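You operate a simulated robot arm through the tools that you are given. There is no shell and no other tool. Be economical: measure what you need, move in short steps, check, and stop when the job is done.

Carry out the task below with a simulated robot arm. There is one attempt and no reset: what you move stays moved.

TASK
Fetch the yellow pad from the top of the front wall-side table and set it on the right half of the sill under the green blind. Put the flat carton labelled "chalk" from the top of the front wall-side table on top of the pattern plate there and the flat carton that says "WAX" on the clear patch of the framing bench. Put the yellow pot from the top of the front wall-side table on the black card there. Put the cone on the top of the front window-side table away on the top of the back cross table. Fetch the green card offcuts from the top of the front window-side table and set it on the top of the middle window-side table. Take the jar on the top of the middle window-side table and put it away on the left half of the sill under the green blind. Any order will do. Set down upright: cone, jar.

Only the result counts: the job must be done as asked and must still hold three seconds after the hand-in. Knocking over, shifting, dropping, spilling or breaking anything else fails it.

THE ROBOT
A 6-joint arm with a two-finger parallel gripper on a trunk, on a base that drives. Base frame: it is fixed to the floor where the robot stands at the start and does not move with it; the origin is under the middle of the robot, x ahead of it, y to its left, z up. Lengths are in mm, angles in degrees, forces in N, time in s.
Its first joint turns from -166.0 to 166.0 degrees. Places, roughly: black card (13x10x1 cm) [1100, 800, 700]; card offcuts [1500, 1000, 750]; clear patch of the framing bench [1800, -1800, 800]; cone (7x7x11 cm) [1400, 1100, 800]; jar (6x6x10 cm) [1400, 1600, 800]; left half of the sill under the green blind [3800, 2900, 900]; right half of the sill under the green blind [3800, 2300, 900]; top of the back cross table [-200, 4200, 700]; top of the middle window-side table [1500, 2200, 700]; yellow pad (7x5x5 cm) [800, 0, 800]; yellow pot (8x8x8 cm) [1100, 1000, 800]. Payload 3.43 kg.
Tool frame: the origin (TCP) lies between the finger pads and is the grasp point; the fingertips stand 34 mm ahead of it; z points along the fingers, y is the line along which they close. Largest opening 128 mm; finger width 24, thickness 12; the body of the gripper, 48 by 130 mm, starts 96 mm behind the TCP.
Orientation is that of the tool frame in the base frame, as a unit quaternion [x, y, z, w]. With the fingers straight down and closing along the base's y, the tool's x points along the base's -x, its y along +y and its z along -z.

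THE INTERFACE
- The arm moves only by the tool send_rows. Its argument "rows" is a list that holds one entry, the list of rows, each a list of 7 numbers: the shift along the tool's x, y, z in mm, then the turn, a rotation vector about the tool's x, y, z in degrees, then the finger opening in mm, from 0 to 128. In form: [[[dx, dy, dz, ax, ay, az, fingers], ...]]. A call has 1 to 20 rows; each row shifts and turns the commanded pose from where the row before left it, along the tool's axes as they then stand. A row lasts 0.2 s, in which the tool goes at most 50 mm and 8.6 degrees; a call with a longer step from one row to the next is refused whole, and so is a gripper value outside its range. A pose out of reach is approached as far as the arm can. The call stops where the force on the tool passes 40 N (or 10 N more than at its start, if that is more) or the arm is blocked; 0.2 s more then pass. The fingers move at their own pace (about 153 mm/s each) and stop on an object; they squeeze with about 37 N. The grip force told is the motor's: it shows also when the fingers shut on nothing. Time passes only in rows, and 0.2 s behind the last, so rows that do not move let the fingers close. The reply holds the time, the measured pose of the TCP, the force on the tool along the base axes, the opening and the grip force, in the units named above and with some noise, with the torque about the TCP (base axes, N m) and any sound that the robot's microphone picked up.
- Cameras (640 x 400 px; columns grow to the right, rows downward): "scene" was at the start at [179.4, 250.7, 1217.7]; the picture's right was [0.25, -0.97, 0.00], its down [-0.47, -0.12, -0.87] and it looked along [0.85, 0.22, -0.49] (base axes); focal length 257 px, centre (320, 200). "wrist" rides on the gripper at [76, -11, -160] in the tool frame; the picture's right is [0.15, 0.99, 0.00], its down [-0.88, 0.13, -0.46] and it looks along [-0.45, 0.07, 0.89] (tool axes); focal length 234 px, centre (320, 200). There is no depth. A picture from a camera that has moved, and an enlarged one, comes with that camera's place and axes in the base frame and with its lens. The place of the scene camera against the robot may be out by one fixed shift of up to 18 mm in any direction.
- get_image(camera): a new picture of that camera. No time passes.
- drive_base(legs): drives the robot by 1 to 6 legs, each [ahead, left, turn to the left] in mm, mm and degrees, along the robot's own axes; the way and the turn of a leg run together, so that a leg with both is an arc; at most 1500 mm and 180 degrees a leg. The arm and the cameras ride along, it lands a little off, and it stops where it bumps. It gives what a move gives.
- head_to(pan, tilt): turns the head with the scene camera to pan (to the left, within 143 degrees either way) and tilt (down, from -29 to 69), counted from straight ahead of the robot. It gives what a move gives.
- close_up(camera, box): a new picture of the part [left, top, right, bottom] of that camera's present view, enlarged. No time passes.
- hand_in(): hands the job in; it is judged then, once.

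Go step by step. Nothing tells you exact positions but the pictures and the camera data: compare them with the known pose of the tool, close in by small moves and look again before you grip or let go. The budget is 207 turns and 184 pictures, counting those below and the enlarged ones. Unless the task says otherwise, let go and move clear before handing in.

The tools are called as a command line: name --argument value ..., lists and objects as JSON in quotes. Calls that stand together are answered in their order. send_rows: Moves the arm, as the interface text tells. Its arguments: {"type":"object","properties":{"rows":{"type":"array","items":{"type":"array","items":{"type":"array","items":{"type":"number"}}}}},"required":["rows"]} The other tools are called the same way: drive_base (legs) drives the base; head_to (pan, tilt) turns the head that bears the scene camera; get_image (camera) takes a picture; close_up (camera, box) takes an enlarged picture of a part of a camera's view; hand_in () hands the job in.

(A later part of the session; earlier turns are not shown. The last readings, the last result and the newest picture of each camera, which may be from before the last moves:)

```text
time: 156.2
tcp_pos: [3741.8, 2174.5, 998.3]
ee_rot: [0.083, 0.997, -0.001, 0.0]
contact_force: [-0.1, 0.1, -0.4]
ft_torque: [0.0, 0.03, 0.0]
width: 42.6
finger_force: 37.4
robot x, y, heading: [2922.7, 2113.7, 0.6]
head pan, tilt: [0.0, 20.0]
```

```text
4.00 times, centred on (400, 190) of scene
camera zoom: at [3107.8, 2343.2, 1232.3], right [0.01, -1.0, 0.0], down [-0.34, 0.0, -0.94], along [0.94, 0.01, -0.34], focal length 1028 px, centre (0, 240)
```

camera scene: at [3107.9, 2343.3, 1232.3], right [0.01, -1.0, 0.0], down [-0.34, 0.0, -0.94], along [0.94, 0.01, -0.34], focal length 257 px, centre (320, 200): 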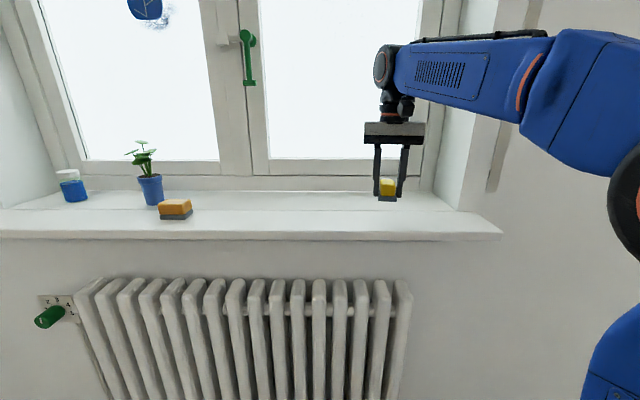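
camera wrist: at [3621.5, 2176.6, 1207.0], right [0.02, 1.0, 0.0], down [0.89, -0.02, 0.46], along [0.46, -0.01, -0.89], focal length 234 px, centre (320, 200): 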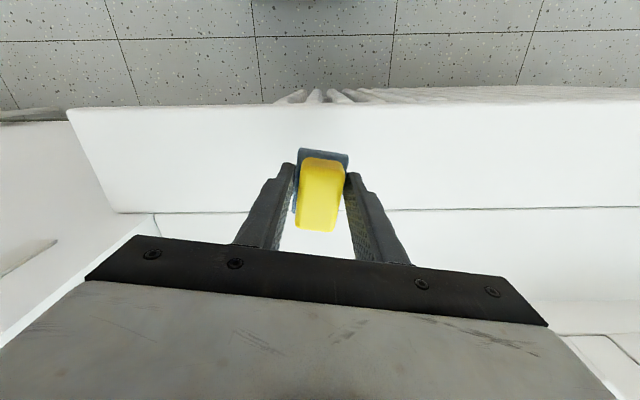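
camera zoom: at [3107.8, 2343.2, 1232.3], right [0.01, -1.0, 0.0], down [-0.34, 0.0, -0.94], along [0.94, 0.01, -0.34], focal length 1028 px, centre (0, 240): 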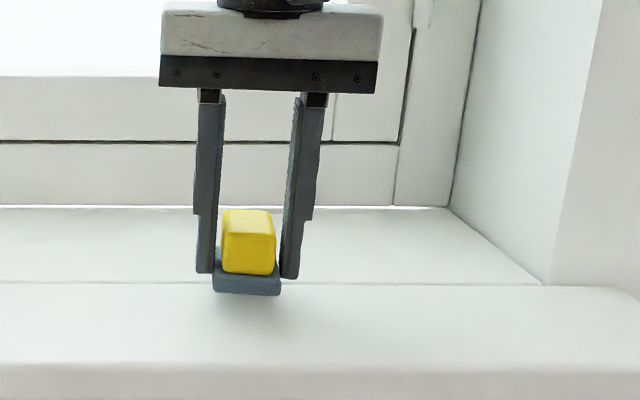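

I ease back 18 mm so the pad stays on the front board, and lower in small steps.

send_rows --rows '[[[18, 0, 8, 0, 0, 0, 25], [0, 0, 5, 0, 0, 0, 25], [0, 0, 3, 0, 0, 0, 25]]]'

send_rows --rows '[[[0, 0, 3, 0, 0, 0, 25], [0, 0, 2, 0, 0, 0, 25], [0, 0, 2, 0, 0, 0, 25]]]'

close_up --camera "scene" --box '[320, 140, 480, 240]'

```text
time: 157.1
tcp_pos: [3724.6, 2177.7, 983.4]
ee_rot: [0.082, 0.997, 0.001, 0.004]
contact_force: [-1.7, -0.2, 8.1]
ft_torque: [0.02, 0.26, -0.01]
width: 43.2
finger_force: 36.9
robot x, y, heading: [2925.8, 2114.3, 0.3]
head pan, tilt: [0.0, 20.0]
stopped in row 3: the force on the tool passed its limit (the readings are from after the stop); the commanded pose is now the measured one
```

```text
time: 157.6
tcp_pos: [3724.6, 2178.0, 983.5]
ee_rot: [0.082, 0.997, 0.003, 0.008]
contact_force: [-1.2, 0.2, 9.9]
ft_torque: [0.02, 0.31, -0.03]
width: 42.7
finger_force: 37.2
robot x, y, heading: [2928.1, 2112.9, 0.6]
head pan, tilt: [0.0, 20.0]
stopped in row 2: the force on the tool passed its limit (the readings are from after the stop); the commanded pose is now the measured one
```

```text
4.00 times, centred on (400, 190) of scene
camera zoom: at [3107.6, 2343.2, 1232.3], right [0.01, -1.0, 0.0], down [-0.34, 0.0, -0.94], along [0.94, 0.01, -0.34], focal length 1028 px, centre (0, 240)
```

zoom: 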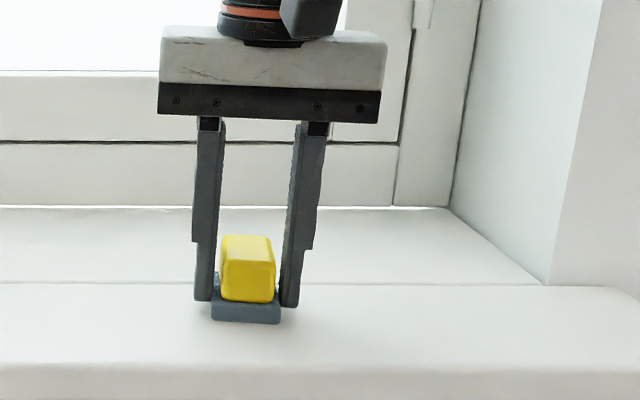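

It's on the sill. I release and rise.

send_rows --rows '[[[0, 0, 0, 0, 0, 0, 50], [0, 0, 0, 0, 0, 0, 75], [0, 0, 0, 0, 0, 0, 75], [0, 0, -40, 0, 0, 0, 75], [0, 0, -45, 0, 0, 0, 75], [45, 0, -10, 0, 0, 0, 75], [45, 0, 0, 0, 0, 0, 75], [45, 0, 0, 0, 0, 0, 75], [45, 0, 0, 0, 0, 0, 75], [45, 0, 0, 0, 0, 0, 75], [45, 0, 0, 0, 0, 0, 75]]]'

get_image --camera "scene"

```text
time: 160.0
tcp_pos: [3459.4, 2222.9, 1075.7]
ee_rot: [0.083, 0.997, 0.002, 0.006]
contact_force: [0.8, 1.1, -1.2]
ft_torque: [-0.04, 0.07, 0.02]
width: 75.1
finger_force: 0.0
robot x, y, heading: [2924.3, 2112.8, 0.4]
head pan, tilt: [0.0, 20.0]
```

```text
113 pictures are left
camera scene: at [3108.3, 2343.4, 1232.2], right [0.01, -1.0, 0.0], down [-0.34, 0.0, -0.94], along [0.94, 0.01, -0.34], focal length 257 px, centre (320, 200)
```

scene: 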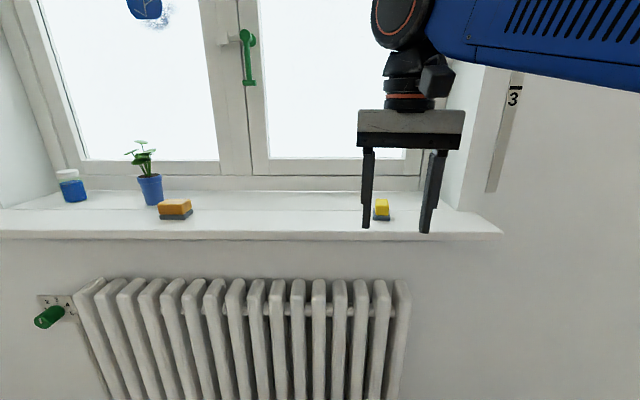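

The pad is placed. I go back, turn to face the tables from the window side, and survey the jar, cone and offcuts.

drive_base --legs '[[-300, 0, 0], [0, 0, 179.5], [0, 760, 0]]'

head_to --pan 0 --tilt 28

get_image --camera "scene"

head_to --pan -45 --tilt 20

get_image --camera "scene"

```text
time: 173.0
tcp_pos: [2079.8, 1242.7, 1074.2]
ee_rot: [0.995, -0.098, -0.007, 0.002]
contact_force: [0.4, -0.1, 0.5]
ft_torque: [0.02, 0.01, 0.04]
width: 75.0
finger_force: 0.1
robot x, y, heading: [2617.5, 1337.7, 178.7]
head pan, tilt: [0.0, 20.0]
```

```text
time: 173.7
tcp_pos: [2080.1, 1241.6, 1074.5]
ee_rot: [0.995, -0.098, -0.008, 0.003]
contact_force: [-0.6, 0.3, 0.0]
ft_torque: [0.0, -0.02, 0.01]
width: 75.2
finger_force: 0.1
robot x, y, heading: [2616.0, 1337.6, 178.8]
head pan, tilt: [0.0, 28.0]
```

```text
112 pictures are left
camera scene: at [2451.4, 1127.7, 1219.4], right [0.02, 1.0, 0.0], down [0.47, -0.01, -0.88], along [-0.88, 0.02, -0.47], focal length 257 px, centre (320, 200)
```

scene: 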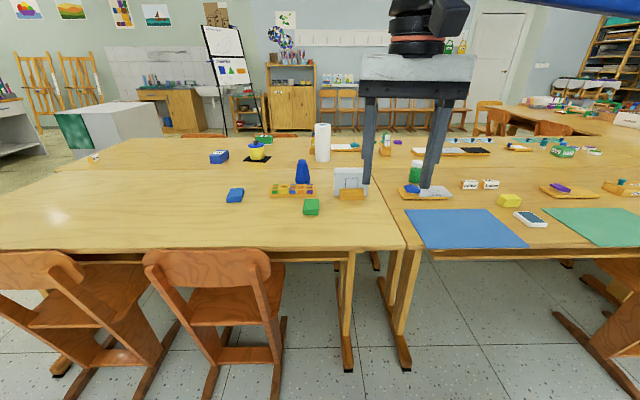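

```text
time: 174.8
tcp_pos: [2080.8, 1242.6, 1076.2]
ee_rot: [0.995, -0.098, -0.007, 0.003]
contact_force: [0.3, 0.0, 1.3]
ft_torque: [0.0, -0.01, -0.01]
width: 75.0
finger_force: 0.0
robot x, y, heading: [2616.3, 1336.7, 178.9]
head pan, tilt: [-45.0, 20.0]
```

```text
111 pictures are left
camera scene: at [2478.1, 1192.9, 1232.3], right [0.72, 0.69, 0.0], down [0.24, -0.25, -0.94], along [-0.65, 0.68, -0.34], focal length 257 px, centre (320, 200)
```

scene: 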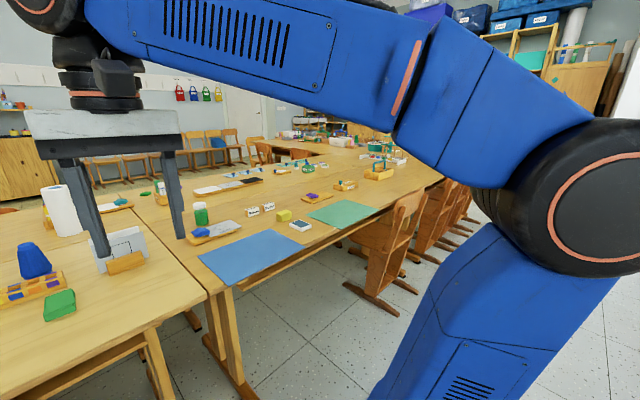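

A free slot in front of me between the chairs lets me get closer. First I zoom in on the objects.

head_to --pan 0 --tilt 28

close_up --camera "scene" --box '[210, 120, 390, 230]'

close_up --camera "scene" --box '[380, 130, 640, 260]'

```text
time: 176.0
tcp_pos: [2079.1, 1243.2, 1075.6]
ee_rot: [0.995, -0.097, -0.007, 0.002]
contact_force: [0.5, 0.0, -0.2]
ft_torque: [-0.02, -0.01, 0.0]
width: 75.3
finger_force: 0.0
robot x, y, heading: [2617.4, 1334.1, 179.1]
head pan, tilt: [0.0, 28.0]
```

```text
3.56 times, centred on (300, 175) of scene
camera zoom: at [2451.4, 1127.7, 1219.4], right [0.02, 1.0, 0.0], down [0.47, -0.01, -0.88], along [-0.88, 0.02, -0.47], focal length 914 px, centre (391, 289)
```

zoom: 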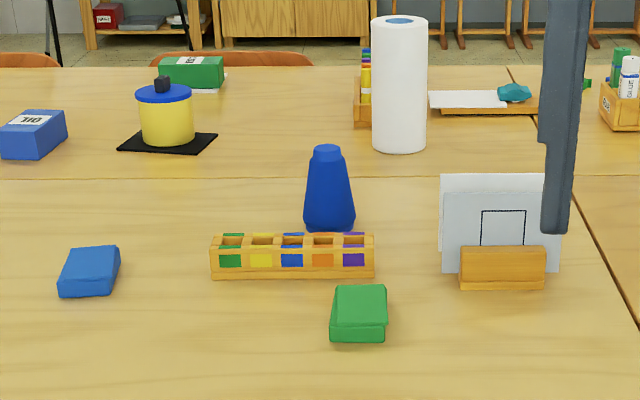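

```text
2.46 times, centred on (510, 195) of scene
camera zoom: at [2451.4, 1127.7, 1219.4], right [0.02, 1.0, 0.0], down [0.47, -0.01, -0.88], along [-0.88, 0.02, -0.47], focal length 633 px, centre (-148, 212)
```

zoom: 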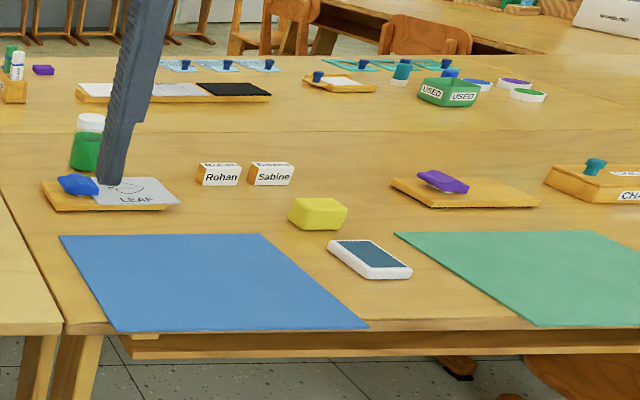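

The tray at about [1510,1035] matches the given offcuts place better than the green block does. I'll drive closer and inspect it with the wrist camera.

drive_base --legs '[[0, -85, 0], [200, 0, 0]]'

send_rows --rows '[[[-40, 10, 0, 0, 0, -5, 128], [-40, 20, 0, 0, 0, -5, 128], [-40, 20, 0, 0, 0, 0, 128], [-40, 20, 0, 0, 0, 0, 128], [-40, 20, 0, 0, 0, 0, 128]]]'

get_image --camera "wrist"

close_up --camera "scene" --box '[150, 100, 390, 250]'

```text
time: 178.2
tcp_pos: [1881.9, 1332.1, 1074.3]
ee_rot: [0.995, -0.097, -0.006, 0.002]
contact_force: [0.1, 0.0, -0.3]
ft_torque: [-0.05, 0.0, 0.02]
width: 75.2
finger_force: 0.1
robot x, y, heading: [2417.0, 1431.7, 178.8]
head pan, tilt: [0.0, 28.0]
```

```text
time: 179.4
tcp_pos: [1678.4, 1256.8, 1079.9]
ee_rot: [1.0, -0.011, -0.008, 0.002]
contact_force: [1.0, -0.5, 1.0]
ft_torque: [-0.06, 0.09, 0.03]
width: 128.2
finger_force: 0.0
robot x, y, heading: [2418.0, 1426.4, 178.8]
head pan, tilt: [0.0, 28.0]
```

```text
108 pictures are left
camera wrist: at [1758.2, 1267.6, 1237.9], right [0.13, -0.99, 0.0], down [-0.88, -0.11, 0.47], along [-0.47, -0.06, -0.88], focal length 234 px, centre (320, 200)
```

wrist: 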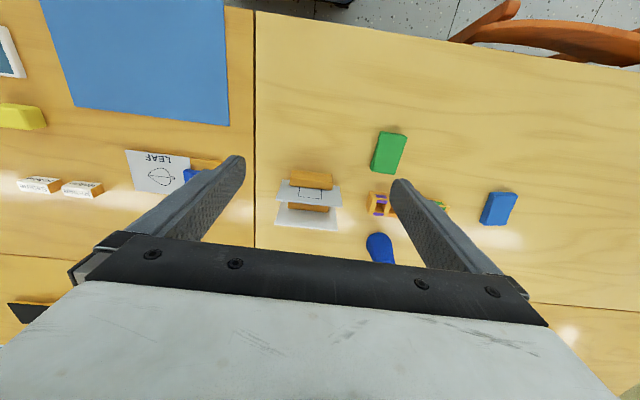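

```text
2.67 times, centred on (270, 175) of scene
camera zoom: at [2254.1, 1217.5, 1219.5], right [0.02, 1.0, 0.0], down [0.47, -0.01, -0.88], along [-0.88, 0.02, -0.47], focal length 685 px, centre (453, 267)
```

zoom: 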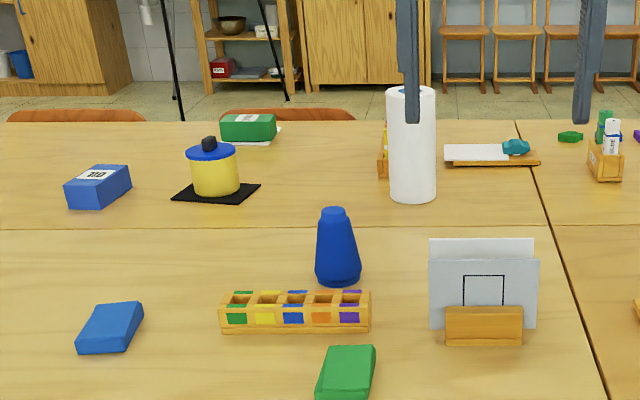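

send_rows --rows '[[[-25, 40, 10, 0, 0, 0, 128], [-25, 40, 10, 0, 0, 0, 128], [-25, 40, 20, 0, 0, 0, 128], [-25, 40, 20, 0, 0, 0, 128], [-20, 35, 20, 0, 0, 0, 128], [-10, 35, 20, 0, 0, 0, 128]]]'

get_image --camera "wrist"

```text
refused: row 3 steps farther than a row can; nothing moved
```

```text
106 pictures are left
camera wrist: at [1758.2, 1267.6, 1237.9], right [0.13, -0.99, 0.0], down [-0.88, -0.11, 0.47], along [-0.47, -0.06, -0.88], focal length 234 px, centre (320, 200)
```

wrist: 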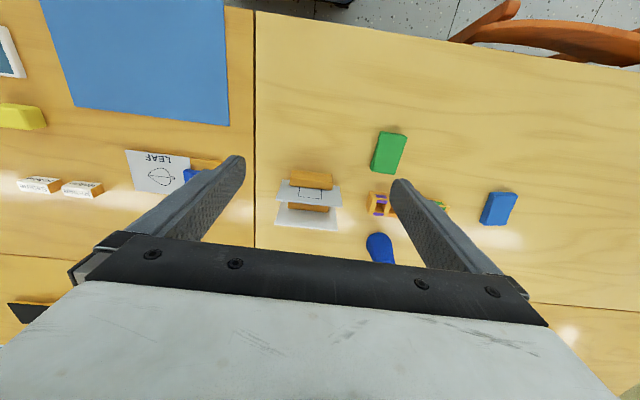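

send_rows --rows '[[[-20, 35, 10, 0, 0, 0, 128], [-20, 35, 10, 0, 0, 0, 128], [-20, 35, 15, 0, 0, 0, 128], [-20, 35, 15, 0, 0, 0, 128], [-20, 35, 15, 0, 0, 0, 128], [-20, 35, 15, 0, 0, 0, 128], [-10, 17, 15, 0, 0, 0, 128]]]'

get_image --camera "wrist"

```text
time: 181.0
tcp_pos: [1542.4, 1032.5, 985.6]
ee_rot: [1.0, -0.01, -0.008, 0.002]
contact_force: [0.1, 0.0, -0.8]
ft_torque: [-0.06, 0.02, -0.01]
width: 128.0
finger_force: 0.1
robot x, y, heading: [2420.5, 1423.9, 178.9]
head pan, tilt: [0.0, 28.0]
```

```text
105 pictures are left
camera wrist: at [1621.3, 1042.8, 1143.5], right [0.13, -0.99, 0.0], down [-0.88, -0.11, 0.47], along [-0.47, -0.06, -0.88], focal length 234 px, centre (320, 200)
```

wrist: 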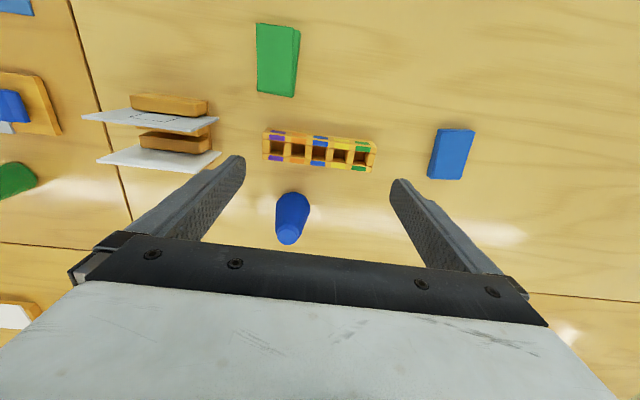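

close_up --camera "wrist" --box '[230, 10, 400, 190]'

close_up --camera "wrist" --box '[255, 120, 385, 180]'

```text
2.22 times, centred on (315, 100) of wrist
camera zoom: at [1621.3, 1042.8, 1143.5], right [0.13, -0.99, 0.0], down [-0.88, -0.11, 0.47], along [-0.47, -0.06, -0.88], focal length 520 px, centre (331, 422)
```

zoom: 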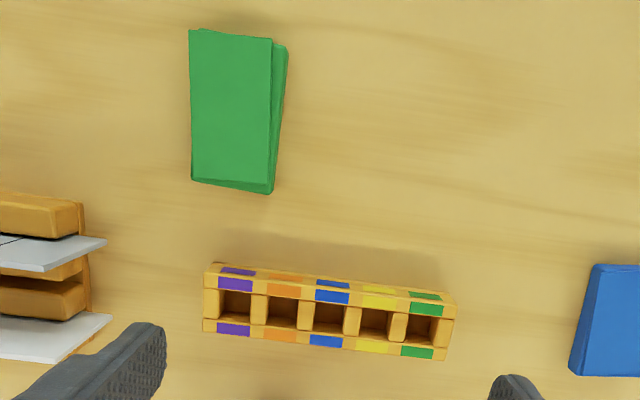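

```text
4.92 times, centred on (320, 150) of wrist
camera zoom: at [1621.3, 1042.8, 1143.5], right [0.13, -0.99, 0.0], down [-0.88, -0.11, 0.47], along [-0.47, -0.06, -0.88], focal length 1153 px, centre (320, 446)
```

zoom: 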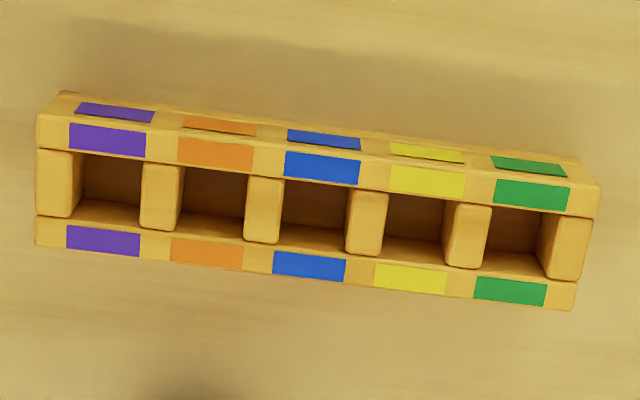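

The tray is empty, so the stacked green slabs at about [1631,1104] are the green card offcuts. I move over them.

send_rows --rows '[[[30, -24, 20, 0, 0, 0, 128], [30, -24, 20, 0, 0, 0, 128], [30, -24, 20, 0, 0, 0, 128], [0, 0, 40, 0, 0, 0, 128]]]'

get_image --camera "wrist"

close_up --camera "scene" --box '[240, 190, 340, 270]'

```text
time: 182.0
tcp_pos: [1633.6, 1102.7, 884.8]
ee_rot: [1.0, -0.01, -0.008, 0.002]
contact_force: [-0.6, 0.7, -0.5]
ft_torque: [-0.02, 0.03, 0.02]
width: 127.9
finger_force: 0.0
robot x, y, heading: [2417.3, 1428.6, 178.6]
head pan, tilt: [0.0, 28.0]
```

```text
102 pictures are left
camera wrist: at [1712.3, 1111.9, 1043.0], right [0.13, -0.99, 0.0], down [-0.88, -0.11, 0.47], along [-0.47, -0.06, -0.88], focal length 234 px, centre (320, 200)
```

wrist: 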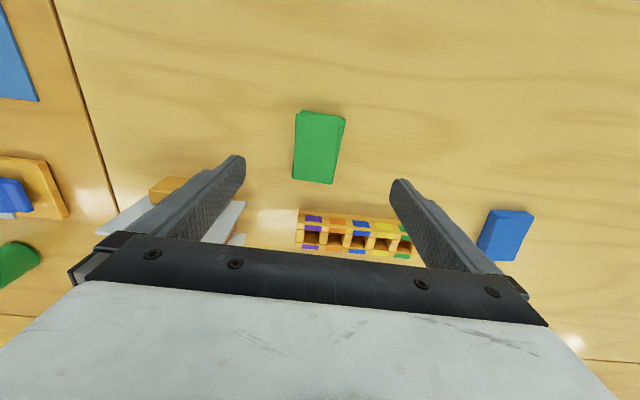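

```text
5.00 times, centred on (290, 230) of scene
camera zoom: at [2253.6, 1217.2, 1219.4], right [0.02, 1.0, 0.0], down [0.47, -0.01, -0.88], along [-0.88, 0.02, -0.47], focal length 1285 px, centre (470, 50)
```

zoom: 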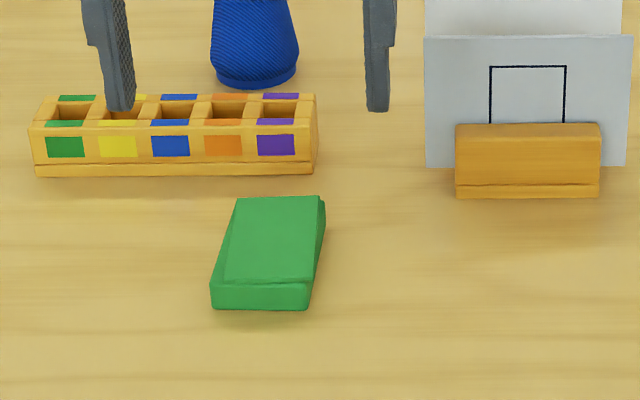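

Aligned. I go down with fingertips near the table and grip.

send_rows --rows '[[[0, -1, 40, 0, 0, 0, 128], [0, 0, 40, 0, 0, 0, 128], [0, 0, 20, 0, 0, 0, 128], [0, 0, 5, 0, 0, 0, 128], [0, 0, 0, 0, 0, 0, 70], [0, 0, 0, 0, 0, 0, 30], [0, 0, 0, 0, 0, 0, 30], [0, 0, 0, 0, 0, 0, 30]]]'

send_rows --rows '[[[0, 0, -10, 0, 0, 0, 30], [0, 0, -30, 0, 0, 0, 30], [0, 0, -40, 0, 0, 0, 30]]]'

get_image --camera "wrist"

close_up --camera "scene" --box '[230, 160, 360, 270]'

```text
time: 183.8
tcp_pos: [1629.2, 1103.2, 779.7]
ee_rot: [1.0, -0.01, -0.007, 0.002]
contact_force: [0.2, 0.3, -0.1]
ft_torque: [0.01, 0.0, -0.02]
width: 53.7
finger_force: 36.9
robot x, y, heading: [2417.6, 1423.6, 178.8]
head pan, tilt: [0.0, 28.0]
```

```text
time: 184.6
tcp_pos: [1632.1, 1103.9, 862.0]
ee_rot: [1.0, -0.01, -0.007, 0.002]
contact_force: [0.0, 0.2, -0.3]
ft_torque: [-0.02, -0.02, -0.01]
width: 53.7
finger_force: 37.4
robot x, y, heading: [2417.1, 1424.8, 178.5]
head pan, tilt: [0.0, 28.0]
```

```text
100 pictures are left
camera wrist: at [1710.1, 1113.0, 1020.1], right [0.13, -0.99, 0.0], down [-0.88, -0.11, 0.47], along [-0.46, -0.06, -0.88], focal length 234 px, centre (320, 200)
```

wrist: 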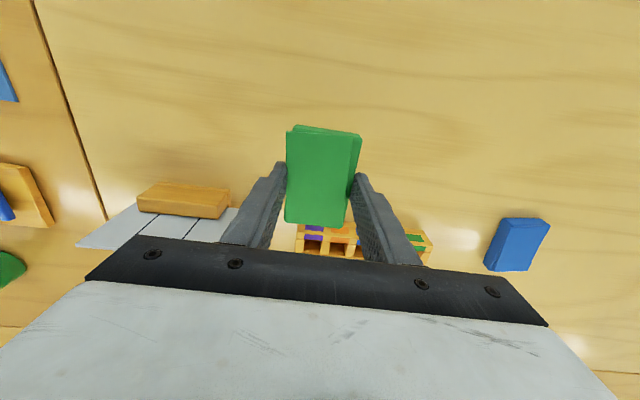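

```text
3.64 times, centred on (295, 215) of scene
camera zoom: at [2253.5, 1217.1, 1219.3], right [0.02, 1.0, 0.0], down [0.47, -0.01, -0.88], along [-0.88, 0.02, -0.47], focal length 934 px, centre (411, 146)
```

zoom: 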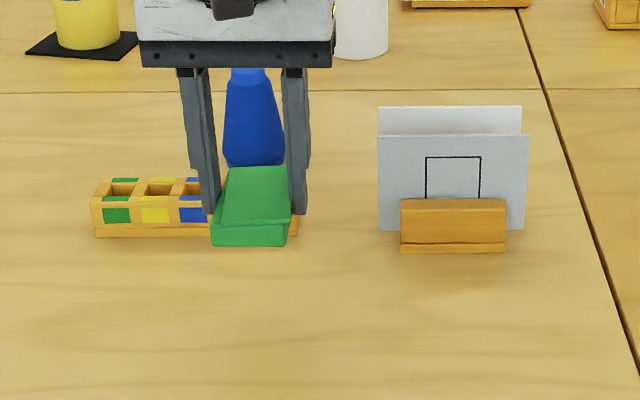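

The offcuts are held. I raise, and slide the base along toward the middle table.

send_rows --rows '[[[0, 0, -45, 0, 0, 0, 30], [0, 0, -45, 0, 0, 0, 30], [0, 0, -10, 0, 0, 0, 30]]]'

drive_base --legs '[[0, -450, 0]]'

get_image --camera "wrist"

get_image --camera "scene"

```text
time: 185.4
tcp_pos: [1632.8, 1104.8, 960.3]
ee_rot: [1.0, -0.011, -0.007, 0.002]
contact_force: [-0.6, -0.1, 0.3]
ft_torque: [0.02, 0.0, -0.03]
width: 53.4
finger_force: 37.2
robot x, y, heading: [2420.0, 1426.2, 178.8]
head pan, tilt: [0.0, 28.0]
```

```text
time: 188.2
tcp_pos: [1640.5, 1561.7, 960.7]
ee_rot: [1.0, -0.015, -0.006, 0.002]
contact_force: [-0.8, -0.3, -0.3]
ft_torque: [-0.01, -0.02, -0.01]
width: 53.8
finger_force: 36.9
robot x, y, heading: [2430.6, 1876.2, 178.1]
head pan, tilt: [0.0, 28.0]
```

```text
98 pictures are left
camera wrist: at [1720.4, 1571.3, 1118.8], right [0.12, -0.99, 0.0], down [-0.88, -0.1, 0.47], along [-0.47, -0.06, -0.88], focal length 234 px, centre (320, 200)
```

wrist: 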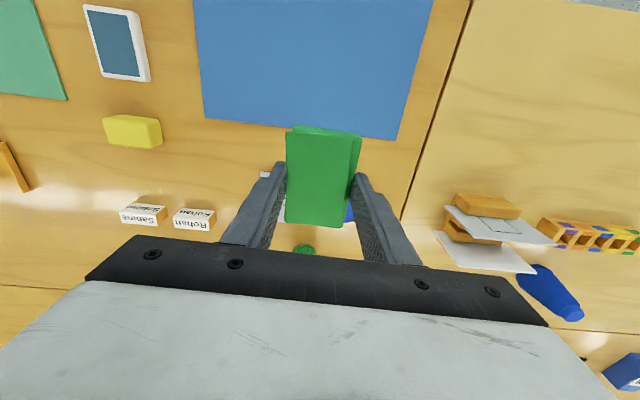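

```text
97 pictures are left
camera scene: at [2262.8, 1668.5, 1219.4], right [0.03, 1.0, 0.0], down [0.47, -0.01, -0.88], along [-0.88, 0.03, -0.47], focal length 257 px, centre (320, 200)
```

scene: 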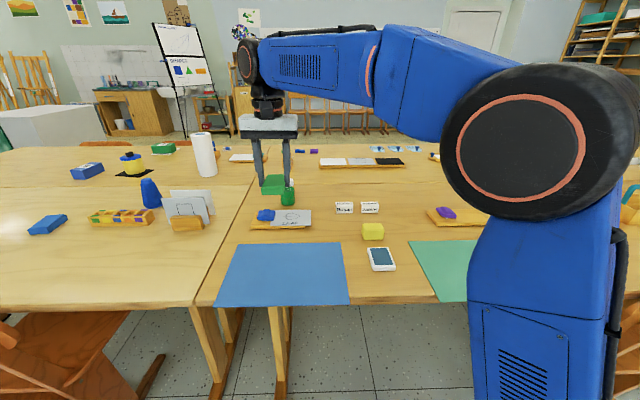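

Free space lies behind the name labels around [1330,1900]. I move there.

send_rows --rows '[[[-32, -33, 0, 0, 0, 0, 30], [-32, -33, 0, 0, 0, 0, 30], [-32, -33, 0, 0, 0, 0, 30], [-32, -33, 0, 0, 0, 0, 30], [-32, -33, 0, 0, 0, 0, 30], [-32, -33, 0, 0, 0, 0, 30], [-32, -33, 0, 0, 0, 0, 30], [-32, -33, 0, 0, 0, 0, 30], [-32, -33, 0, 0, 0, 0, 30], [-32, -33, 0, 0, 0, 0, 30], [0, 0, 40, 0, 0, 0, 30], [0, 0, 40, 0, 0, 0, 30]]]'

get_image --camera "wrist"

get_image --camera "scene"

```text
time: 190.8
tcp_pos: [1329.4, 1905.0, 883.0]
ee_rot: [1.0, -0.015, -0.006, 0.001]
contact_force: [-0.1, -0.7, 0.1]
ft_torque: [0.02, 0.0, 0.0]
width: 54.0
finger_force: 36.8
robot x, y, heading: [2430.9, 1873.0, 178.3]
head pan, tilt: [0.0, 28.0]
```

```text
96 pictures are left
camera wrist: at [1409.1, 1913.8, 1041.9], right [0.12, -0.99, 0.0], down [-0.88, -0.1, 0.47], along [-0.47, -0.06, -0.88], focal length 234 px, centre (320, 200)
```

wrist: 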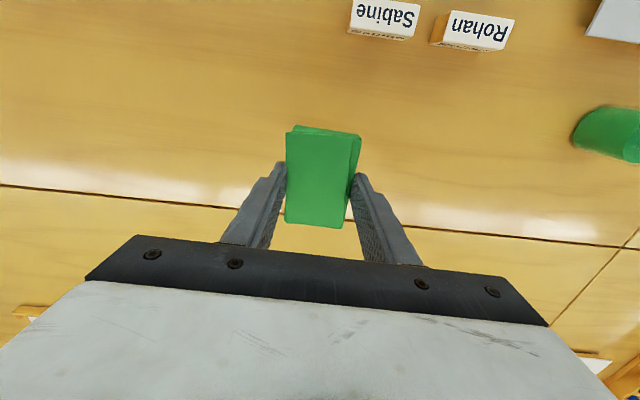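

```text
95 pictures are left
camera scene: at [2262.7, 1668.6, 1219.4], right [0.03, 1.0, 0.0], down [0.47, -0.01, -0.88], along [-0.88, 0.03, -0.47], focal length 257 px, centre (320, 200)
```

scene: 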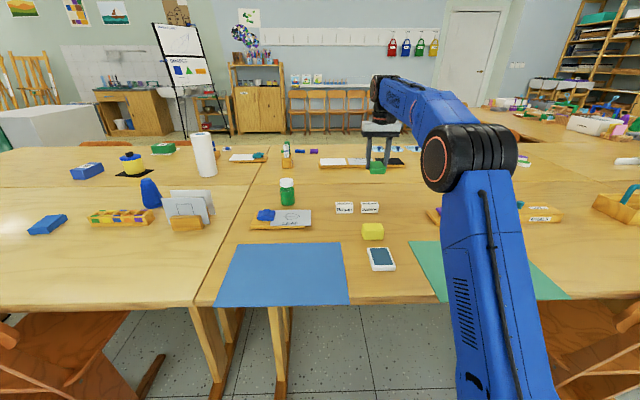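

The spot is clear of the seam and labels. I lower it.

send_rows --rows '[[[25, 0, 30, 0, 0, 0, 30], [0, 0, 35, 0, 0, 0, 30], [0, 0, 20, 0, 0, 0, 30], [0, 0, 10, 0, 0, 0, 30], [0, 0, 3, 0, 0, 0, 30]]]'

send_rows --rows '[[[0, 0, 2, 0, 0, 0, 30], [0, 0, 2, 0, 0, 0, 30]]]'

```text
time: 192.0
tcp_pos: [1352.7, 1902.4, 784.0]
ee_rot: [1.0, -0.015, -0.007, 0.001]
contact_force: [0.1, 0.6, -0.3]
ft_torque: [-0.01, 0.01, -0.05]
width: 53.6
finger_force: 36.6
robot x, y, heading: [2428.7, 1879.8, 178.2]
head pan, tilt: [0.0, 28.0]
```

```text
time: 192.6
tcp_pos: [1353.3, 1901.0, 781.2]
ee_rot: [1.0, -0.015, -0.007, 0.002]
contact_force: [-0.7, 0.1, -0.6]
ft_torque: [0.02, 0.02, 0.03]
width: 53.4
finger_force: 36.9
robot x, y, heading: [2428.1, 1874.7, 178.2]
head pan, tilt: [0.0, 28.0]
```

send_rows --rows '[[[0, 0, 1.5, 0, 0, 0, 30], [0, 0, 1.5, 0, 0, 0, 30]]]'

```text
time: 193.2
tcp_pos: [1353.9, 1900.5, 779.5]
ee_rot: [1.0, -0.014, -0.008, 0.001]
contact_force: [-0.9, -1.0, 7.9]
ft_torque: [0.11, -0.31, -0.01]
width: 53.7
finger_force: 37.3
robot x, y, heading: [2429.3, 1874.7, 178.1]
head pan, tilt: [0.0, 28.0]
```

Touchdown. I release, rise and move to view the jar.

send_rows --rows '[[[0, 0, 0, 0, 0, 0, 62], [0, 0, 0, 0, 0, 0, 85], [0, 0, 0, 0, 0, 0, 85], [0, 0, -40, 0, 0, 0, 85], [0, 0, -45, 0, 0, 0, 85], [0, 0, -45, 0, 0, 0, 128], [0, 0, -45, 0, 0, 0, 128], [13, 42, 0, 0, 0, 0, 128], [13, 42, 0, 0, 0, 0, 128], [13, 42, 0, 0, 0, 0, 128], [13, 42, 0, 0, 0, 0, 128], [13, 42, 0, 0, 0, 0, 128], [13, 42, 0, 0, 0, 0, 128], [13, 42, 0, 0, 0, 0, 128]]]'

get_image --camera "wrist"

get_image --camera "scene"

```text
time: 196.2
tcp_pos: [1434.4, 1605.0, 953.6]
ee_rot: [1.0, -0.016, -0.008, 0.002]
contact_force: [0.1, 1.5, 0.0]
ft_torque: [-0.05, 0.02, 0.0]
width: 127.8
finger_force: 0.0
robot x, y, heading: [2427.3, 1871.9, 178.3]
head pan, tilt: [0.0, 28.0]
```

```text
94 pictures are left
camera wrist: at [1515.3, 1614.4, 1112.0], right [0.11, -0.99, 0.0], down [-0.88, -0.1, 0.47], along [-0.47, -0.06, -0.88], focal length 234 px, centre (320, 200)
```

wrist: 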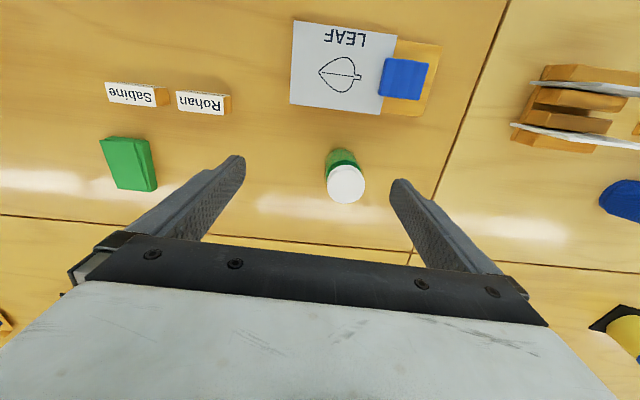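

```text
93 pictures are left
camera scene: at [2262.5, 1669.0, 1219.4], right [0.03, 1.0, 0.0], down [0.47, -0.01, -0.88], along [-0.88, 0.03, -0.47], focal length 257 px, centre (320, 200)
```

scene: 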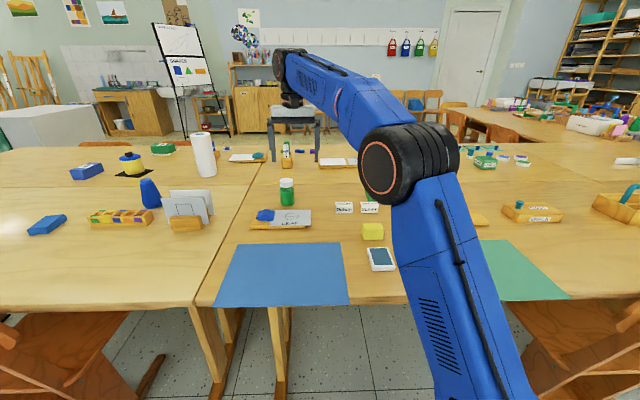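

close_up --camera "scene" --box '[260, 160, 320, 220]'

close_up --camera "wrist" --box '[300, 130, 400, 220]'

```text
6.67 times, centred on (290, 190) of scene
camera zoom: at [2262.5, 1669.0, 1219.4], right [0.03, 1.0, 0.0], down [0.47, -0.01, -0.88], along [-0.88, 0.03, -0.47], focal length 1713 px, centre (520, 267)
```

zoom: 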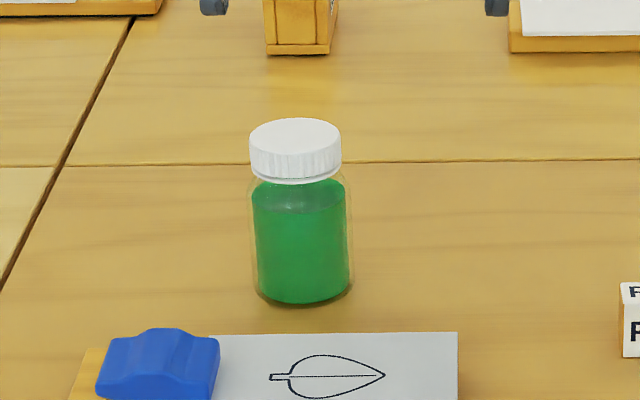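

```text
4.44 times, centred on (350, 175) of wrist
camera zoom: at [1515.3, 1614.4, 1112.0], right [0.11, -0.99, 0.0], down [-0.88, -0.1, 0.47], along [-0.47, -0.06, -0.88], focal length 1041 px, centre (187, 311)
```

zoom: 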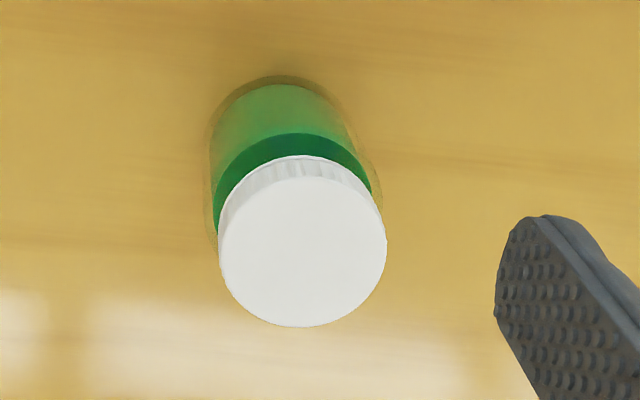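

The jar's glass body is slightly wider than its lid, so a straight-down grip on the body works. I move above it.

send_rows --rows '[[[-20, 18, 25, 0, 0, 0, 128], [-20, 18, 25, 0, 0, 0, 128]]]'

get_image --camera "wrist"

```text
time: 196.8
tcp_pos: [1395.5, 1569.9, 906.8]
ee_rot: [1.0, -0.016, -0.009, 0.004]
contact_force: [0.7, 0.9, 0.5]
ft_torque: [-0.07, 0.06, 0.01]
width: 128.0
finger_force: 0.0
robot x, y, heading: [2430.6, 1875.4, 178.1]
head pan, tilt: [0.0, 28.0]
```

```text
90 pictures are left
camera wrist: at [1475.4, 1579.4, 1064.2], right [0.12, -0.99, 0.0], down [-0.88, -0.1, 0.47], along [-0.47, -0.06, -0.88], focal length 234 px, centre (320, 200)
```

wrist: 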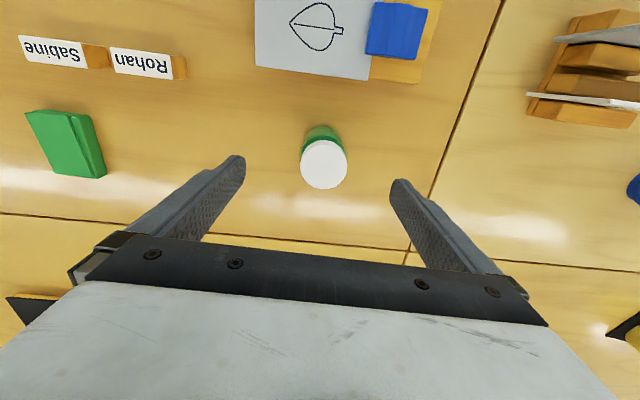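

send_rows --rows '[[[0, 4, 40, 0, 0, 0, 128], [0, 0, 40, 0, 0, 0, 128], [0, 0, 36, 0, 0, 0, 128], [0, 0, 0, 0, 0, 0, 75], [0, 0, 0, 0, 0, 0, 40], [0, 0, 0, 0, 0, 0, 40]]]'

send_rows --rows '[[[0, 0, -10, 0, 0, 0, 40], [0, 0, -30, 0, 0, 0, 40], [0, 0, -40, 0, 0, 0, 40]]]'

get_image --camera "wrist"

close_up --camera "scene" --box '[240, 110, 340, 220]'

```text
time: 198.2
tcp_pos: [1394.3, 1565.6, 787.7]
ee_rot: [1.0, -0.014, -0.006, 0.002]
contact_force: [0.4, 0.1, -0.7]
ft_torque: [0.1, 0.0, 0.0]
width: 57.2
finger_force: 37.4
robot x, y, heading: [2428.1, 1874.4, 178.3]
head pan, tilt: [0.0, 28.0]
```

```text
time: 199.0
tcp_pos: [1395.0, 1566.4, 867.3]
ee_rot: [1.0, -0.014, -0.008, 0.002]
contact_force: [-0.9, -0.3, -2.8]
ft_torque: [-0.02, -0.06, -0.01]
width: 57.4
finger_force: 37.1
robot x, y, heading: [2430.7, 1877.3, 177.9]
head pan, tilt: [0.0, 28.0]
```

```text
89 pictures are left
camera wrist: at [1474.4, 1575.6, 1025.4], right [0.12, -0.99, 0.0], down [-0.88, -0.1, 0.47], along [-0.46, -0.06, -0.88], focal length 234 px, centre (320, 200)
```

wrist: 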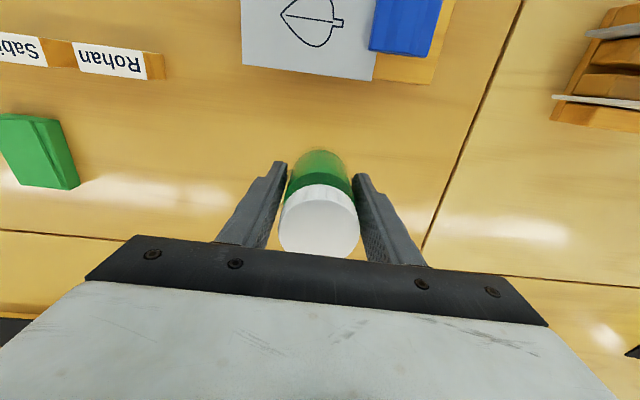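

```text
3.64 times, centred on (290, 165) of scene
camera zoom: at [2262.4, 1668.4, 1219.3], right [0.03, 1.0, 0.0], down [0.47, -0.01, -0.88], along [-0.88, 0.03, -0.47], focal length 934 px, centre (429, 327)
```

zoom: 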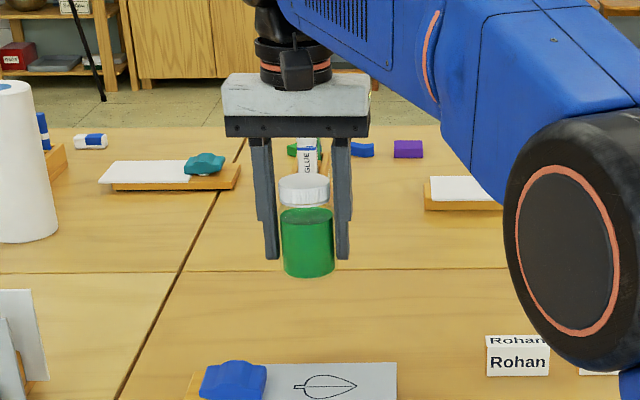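

The jar is held upright. I raise and retract, then drive to the sill's left half.

send_rows --rows '[[[0, 0, -45, 0, 0, 0, 40], [0, 0, -45, 0, 0, 0, 40], [0, 0, -45, 0, 0, 0, 40], [44, -15, -9, 0, 0, 0, 40], [44, -15, -9, 0, 0, 0, 40], [44, -15, -9, 0, 0, 0, 40], [44, -15, -9, 0, 0, 0, 40], [44, -15, -9, 0, 0, 0, 40], [44, -15, -9, 0, 0, 0, 40], [44, -15, -9, 0, 0, 0, 40], [44, -15, -9, 0, 0, 0, 40], [44, -15, -9, 0, 0, 0, 40], [44, -15, -9, 0, 0, 0, 40]]]'

drive_base --legs '[[-220, 0, 0], [0, 0, -178]]'

get_image --camera "wrist"

```text
time: 201.8
tcp_pos: [1854.8, 1707.5, 1072.6]
ee_rot: [1.0, -0.014, -0.007, 0.002]
contact_force: [-0.7, -0.3, -4.1]
ft_torque: [0.06, -0.08, 0.01]
width: 57.5
finger_force: 37.0
out of reach, approached as far as the arm can: row 3
robot x, y, heading: [2429.3, 1874.9, 178.2]
head pan, tilt: [0.0, 28.0]
```

```text
time: 210.8
tcp_pos: [3219.7, 2045.0, 1073.5]
ee_rot: [0.008, 1.0, 0.002, 0.007]
contact_force: [0.0, 0.0, -2.0]
ft_torque: [0.01, 0.02, 0.01]
width: 57.3
finger_force: 36.8
robot x, y, heading: [2650.9, 1867.4, -1.0]
head pan, tilt: [0.0, 28.0]
```

```text
87 pictures are left
camera wrist: at [3143.1, 2034.2, 1231.4], right [-0.13, 0.99, 0.0], down [0.88, 0.12, 0.47], along [0.46, 0.06, -0.88], focal length 234 px, centre (320, 200)
```

wrist: 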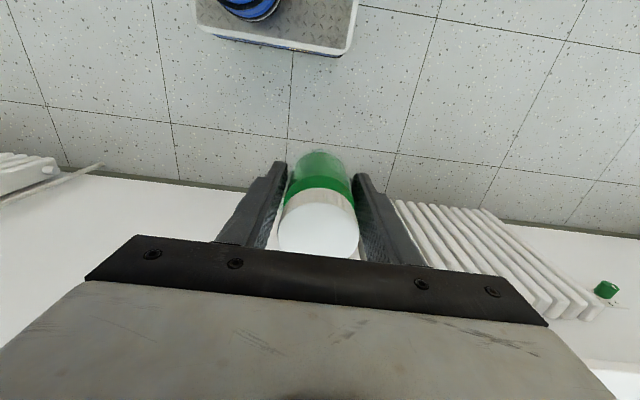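

drive_base --legs '[[0, 905, 0], [270, 0, 0]]'

head_to --pan 10 --tilt 20

get_image --camera "scene"

get_image --camera "wrist"

```text
time: 217.0
tcp_pos: [3492.7, 2953.1, 1072.9]
ee_rot: [0.004, 1.0, 0.002, 0.007]
contact_force: [-0.9, 1.1, -3.2]
ft_torque: [-0.02, 0.01, -0.01]
width: 57.3
finger_force: 36.7
robot x, y, heading: [2922.6, 2769.4, -0.4]
head pan, tilt: [0.0, 28.0]
```

```text
time: 217.7
tcp_pos: [3491.5, 2952.7, 1073.4]
ee_rot: [0.004, 1.0, 0.002, 0.007]
contact_force: [0.4, 0.5, -3.7]
ft_torque: [0.0, 0.03, 0.0]
width: 56.8
finger_force: 37.2
robot x, y, heading: [2923.8, 2772.6, -0.4]
head pan, tilt: [10.0, 20.0]
```

```text
86 pictures are left
camera scene: at [3108.2, 3013.8, 1232.2], right [0.16, -0.99, 0.0], down [-0.34, -0.06, -0.94], along [0.93, 0.15, -0.34], focal length 257 px, centre (320, 200)
```

scene: 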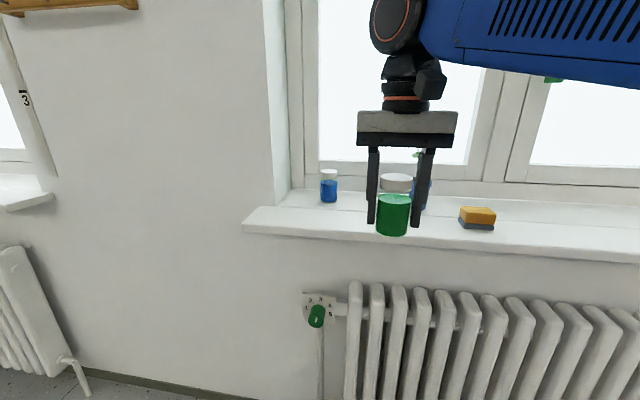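

```text
85 pictures are left
camera wrist: at [3415.5, 2940.9, 1231.4], right [-0.14, 0.99, 0.0], down [0.87, 0.12, 0.47], along [0.46, 0.07, -0.88], focal length 234 px, centre (320, 200)
```

wrist: 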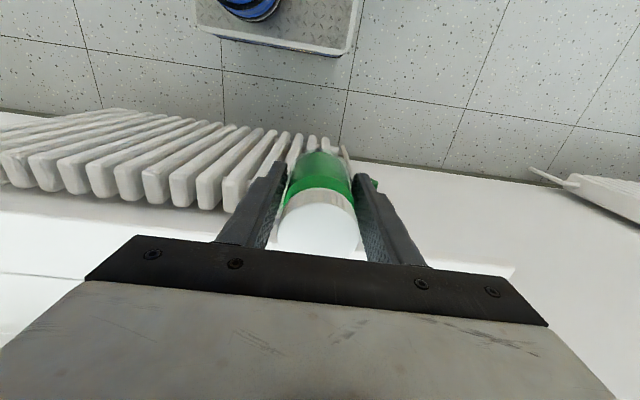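

Plant leaves are near, so I aim the jar at about [3705,2990] on the front board. I extend and look.

send_rows --rows '[[[-43, 8, 0, 0, 0, 0, 40], [-43, 8, 0, 0, 0, 0, 40], [-43, 7, 0, 0, 0, 0, 40], [-43, 7, 0, 0, 0, 0, 40], [-41, 7, 0, 0, 0, 0, 40], [0, 0, 30, 0, 0, 0, 40]]]'

get_image --camera "scene"

get_image --camera "wrist"

```text
time: 219.1
tcp_pos: [3705.0, 2987.1, 1045.3]
ee_rot: [0.004, 1.0, 0.001, 0.006]
contact_force: [-0.3, 0.4, -2.9]
ft_torque: [-0.03, 0.02, -0.02]
width: 57.0
finger_force: 37.3
robot x, y, heading: [2925.0, 2770.9, -0.5]
head pan, tilt: [10.0, 20.0]
```

```text
84 pictures are left
camera scene: at [3108.1, 3013.9, 1232.3], right [0.17, -0.99, 0.0], down [-0.34, -0.06, -0.94], along [0.93, 0.15, -0.34], focal length 257 px, centre (320, 200)
```

scene: 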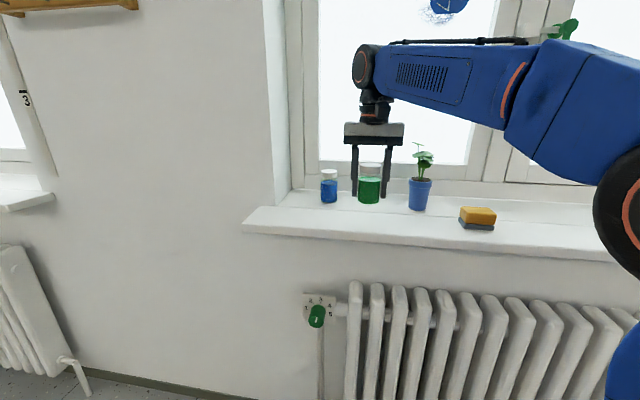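

```text
83 pictures are left
camera wrist: at [3628.0, 2975.4, 1204.2], right [-0.14, 0.99, 0.0], down [0.87, 0.12, 0.47], along [0.46, 0.07, -0.88], focal length 234 px, centre (320, 200)
```

wrist: 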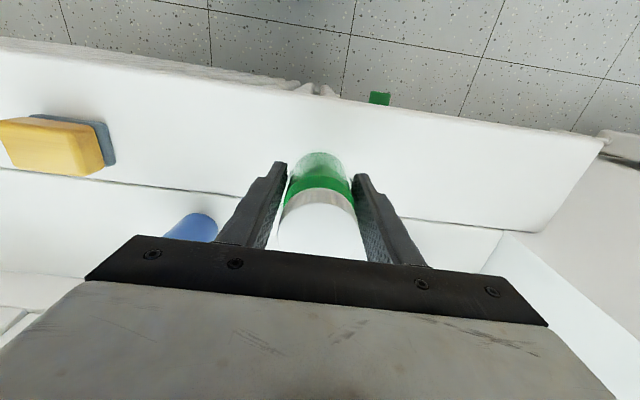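

Good clearance to the plant and blue jar. I lower.

send_rows --rows '[[[0, 0, 25, 0, 0, 0, 40], [0, 0, 15, 0, 0, 0, 40], [0, 0, 5, 0, 0, 0, 40]]]'

send_rows --rows '[[[0, 0, 2, 0, 0, 0, 40], [0, 0, 2, 0, 0, 0, 40]]]'

```text
time: 219.9
tcp_pos: [3707.2, 2988.3, 1001.0]
ee_rot: [0.004, 1.0, 0.001, 0.007]
contact_force: [-0.6, 0.8, -2.8]
ft_torque: [-0.01, 0.01, -0.01]
width: 57.3
finger_force: 36.9
robot x, y, heading: [2923.1, 2769.9, -0.7]
head pan, tilt: [10.0, 20.0]
```

```text
time: 220.5
tcp_pos: [3707.3, 2987.7, 997.0]
ee_rot: [0.004, 1.0, 0.001, 0.007]
contact_force: [0.0, -0.2, -3.3]
ft_torque: [-0.01, 0.02, -0.01]
width: 57.3
finger_force: 37.5
robot x, y, heading: [2921.8, 2774.7, -0.5]
head pan, tilt: [10.0, 20.0]
```

send_rows --rows '[[[0, 0, 2, 0, 0, 0, 40], [0, 0, 2, 0, 0, 0, 40]]]'

send_rows --rows '[[[0, 0, 1.5, 0, 0, 0, 40]]]'

```text
time: 221.1
tcp_pos: [3707.3, 2987.9, 993.5]
ee_rot: [0.004, 1.0, 0.002, 0.008]
contact_force: [3.1, -0.1, 7.7]
ft_torque: [-0.22, -0.14, 0.06]
width: 57.1
finger_force: 36.8
robot x, y, heading: [2925.7, 2769.6, -0.5]
head pan, tilt: [10.0, 20.0]
```

```text
time: 221.5
tcp_pos: [3705.5, 2987.0, 992.5]
ee_rot: [0.004, 1.0, 0.003, 0.009]
contact_force: [1.8, 4.1, 23.6]
ft_torque: [-0.25, -0.26, -0.07]
width: 57.2
finger_force: 36.8
robot x, y, heading: [2922.6, 2772.3, -0.6]
head pan, tilt: [10.0, 20.0]
```

send_rows --rows '[[[0, 0, -1, 0, 0, 0, 60], [0, 0, 0, 0, 0, 0, 70], [0, 0, 0, 0, 0, 0, 84], [0, 0, 0, 0, 0, 0, 84], [0, 0, -40, 0, 0, 0, 84], [0, 0, -45, 0, 0, 0, 84], [0, 0, -40, 0, 0, 0, 84], [45, 0, 0, 0, 0, 0, 84], [45, 0, 0, 0, 0, 0, 84], [45, 0, 0, 0, 0, 0, 84], [45, 0, 0, 0, 0, 0, 84], [45, 0, 0, 0, 0, 0, 84]]]'

get_image --camera "scene"

```text
time: 224.1
tcp_pos: [3480.3, 2989.2, 1116.3]
ee_rot: [0.004, 1.0, 0.002, 0.007]
contact_force: [0.3, -1.0, -0.3]
ft_torque: [-0.07, 0.02, 0.0]
width: 84.1
finger_force: 0.1
robot x, y, heading: [2920.3, 2769.3, -0.4]
head pan, tilt: [10.0, 20.0]
```

```text
82 pictures are left
camera scene: at [3108.5, 3014.1, 1232.2], right [0.16, -0.99, 0.0], down [-0.34, -0.06, -0.94], along [0.93, 0.15, -0.34], focal length 257 px, centre (320, 200)
```

scene: 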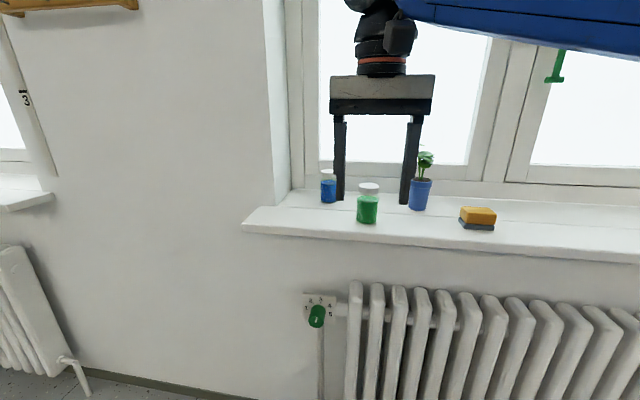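

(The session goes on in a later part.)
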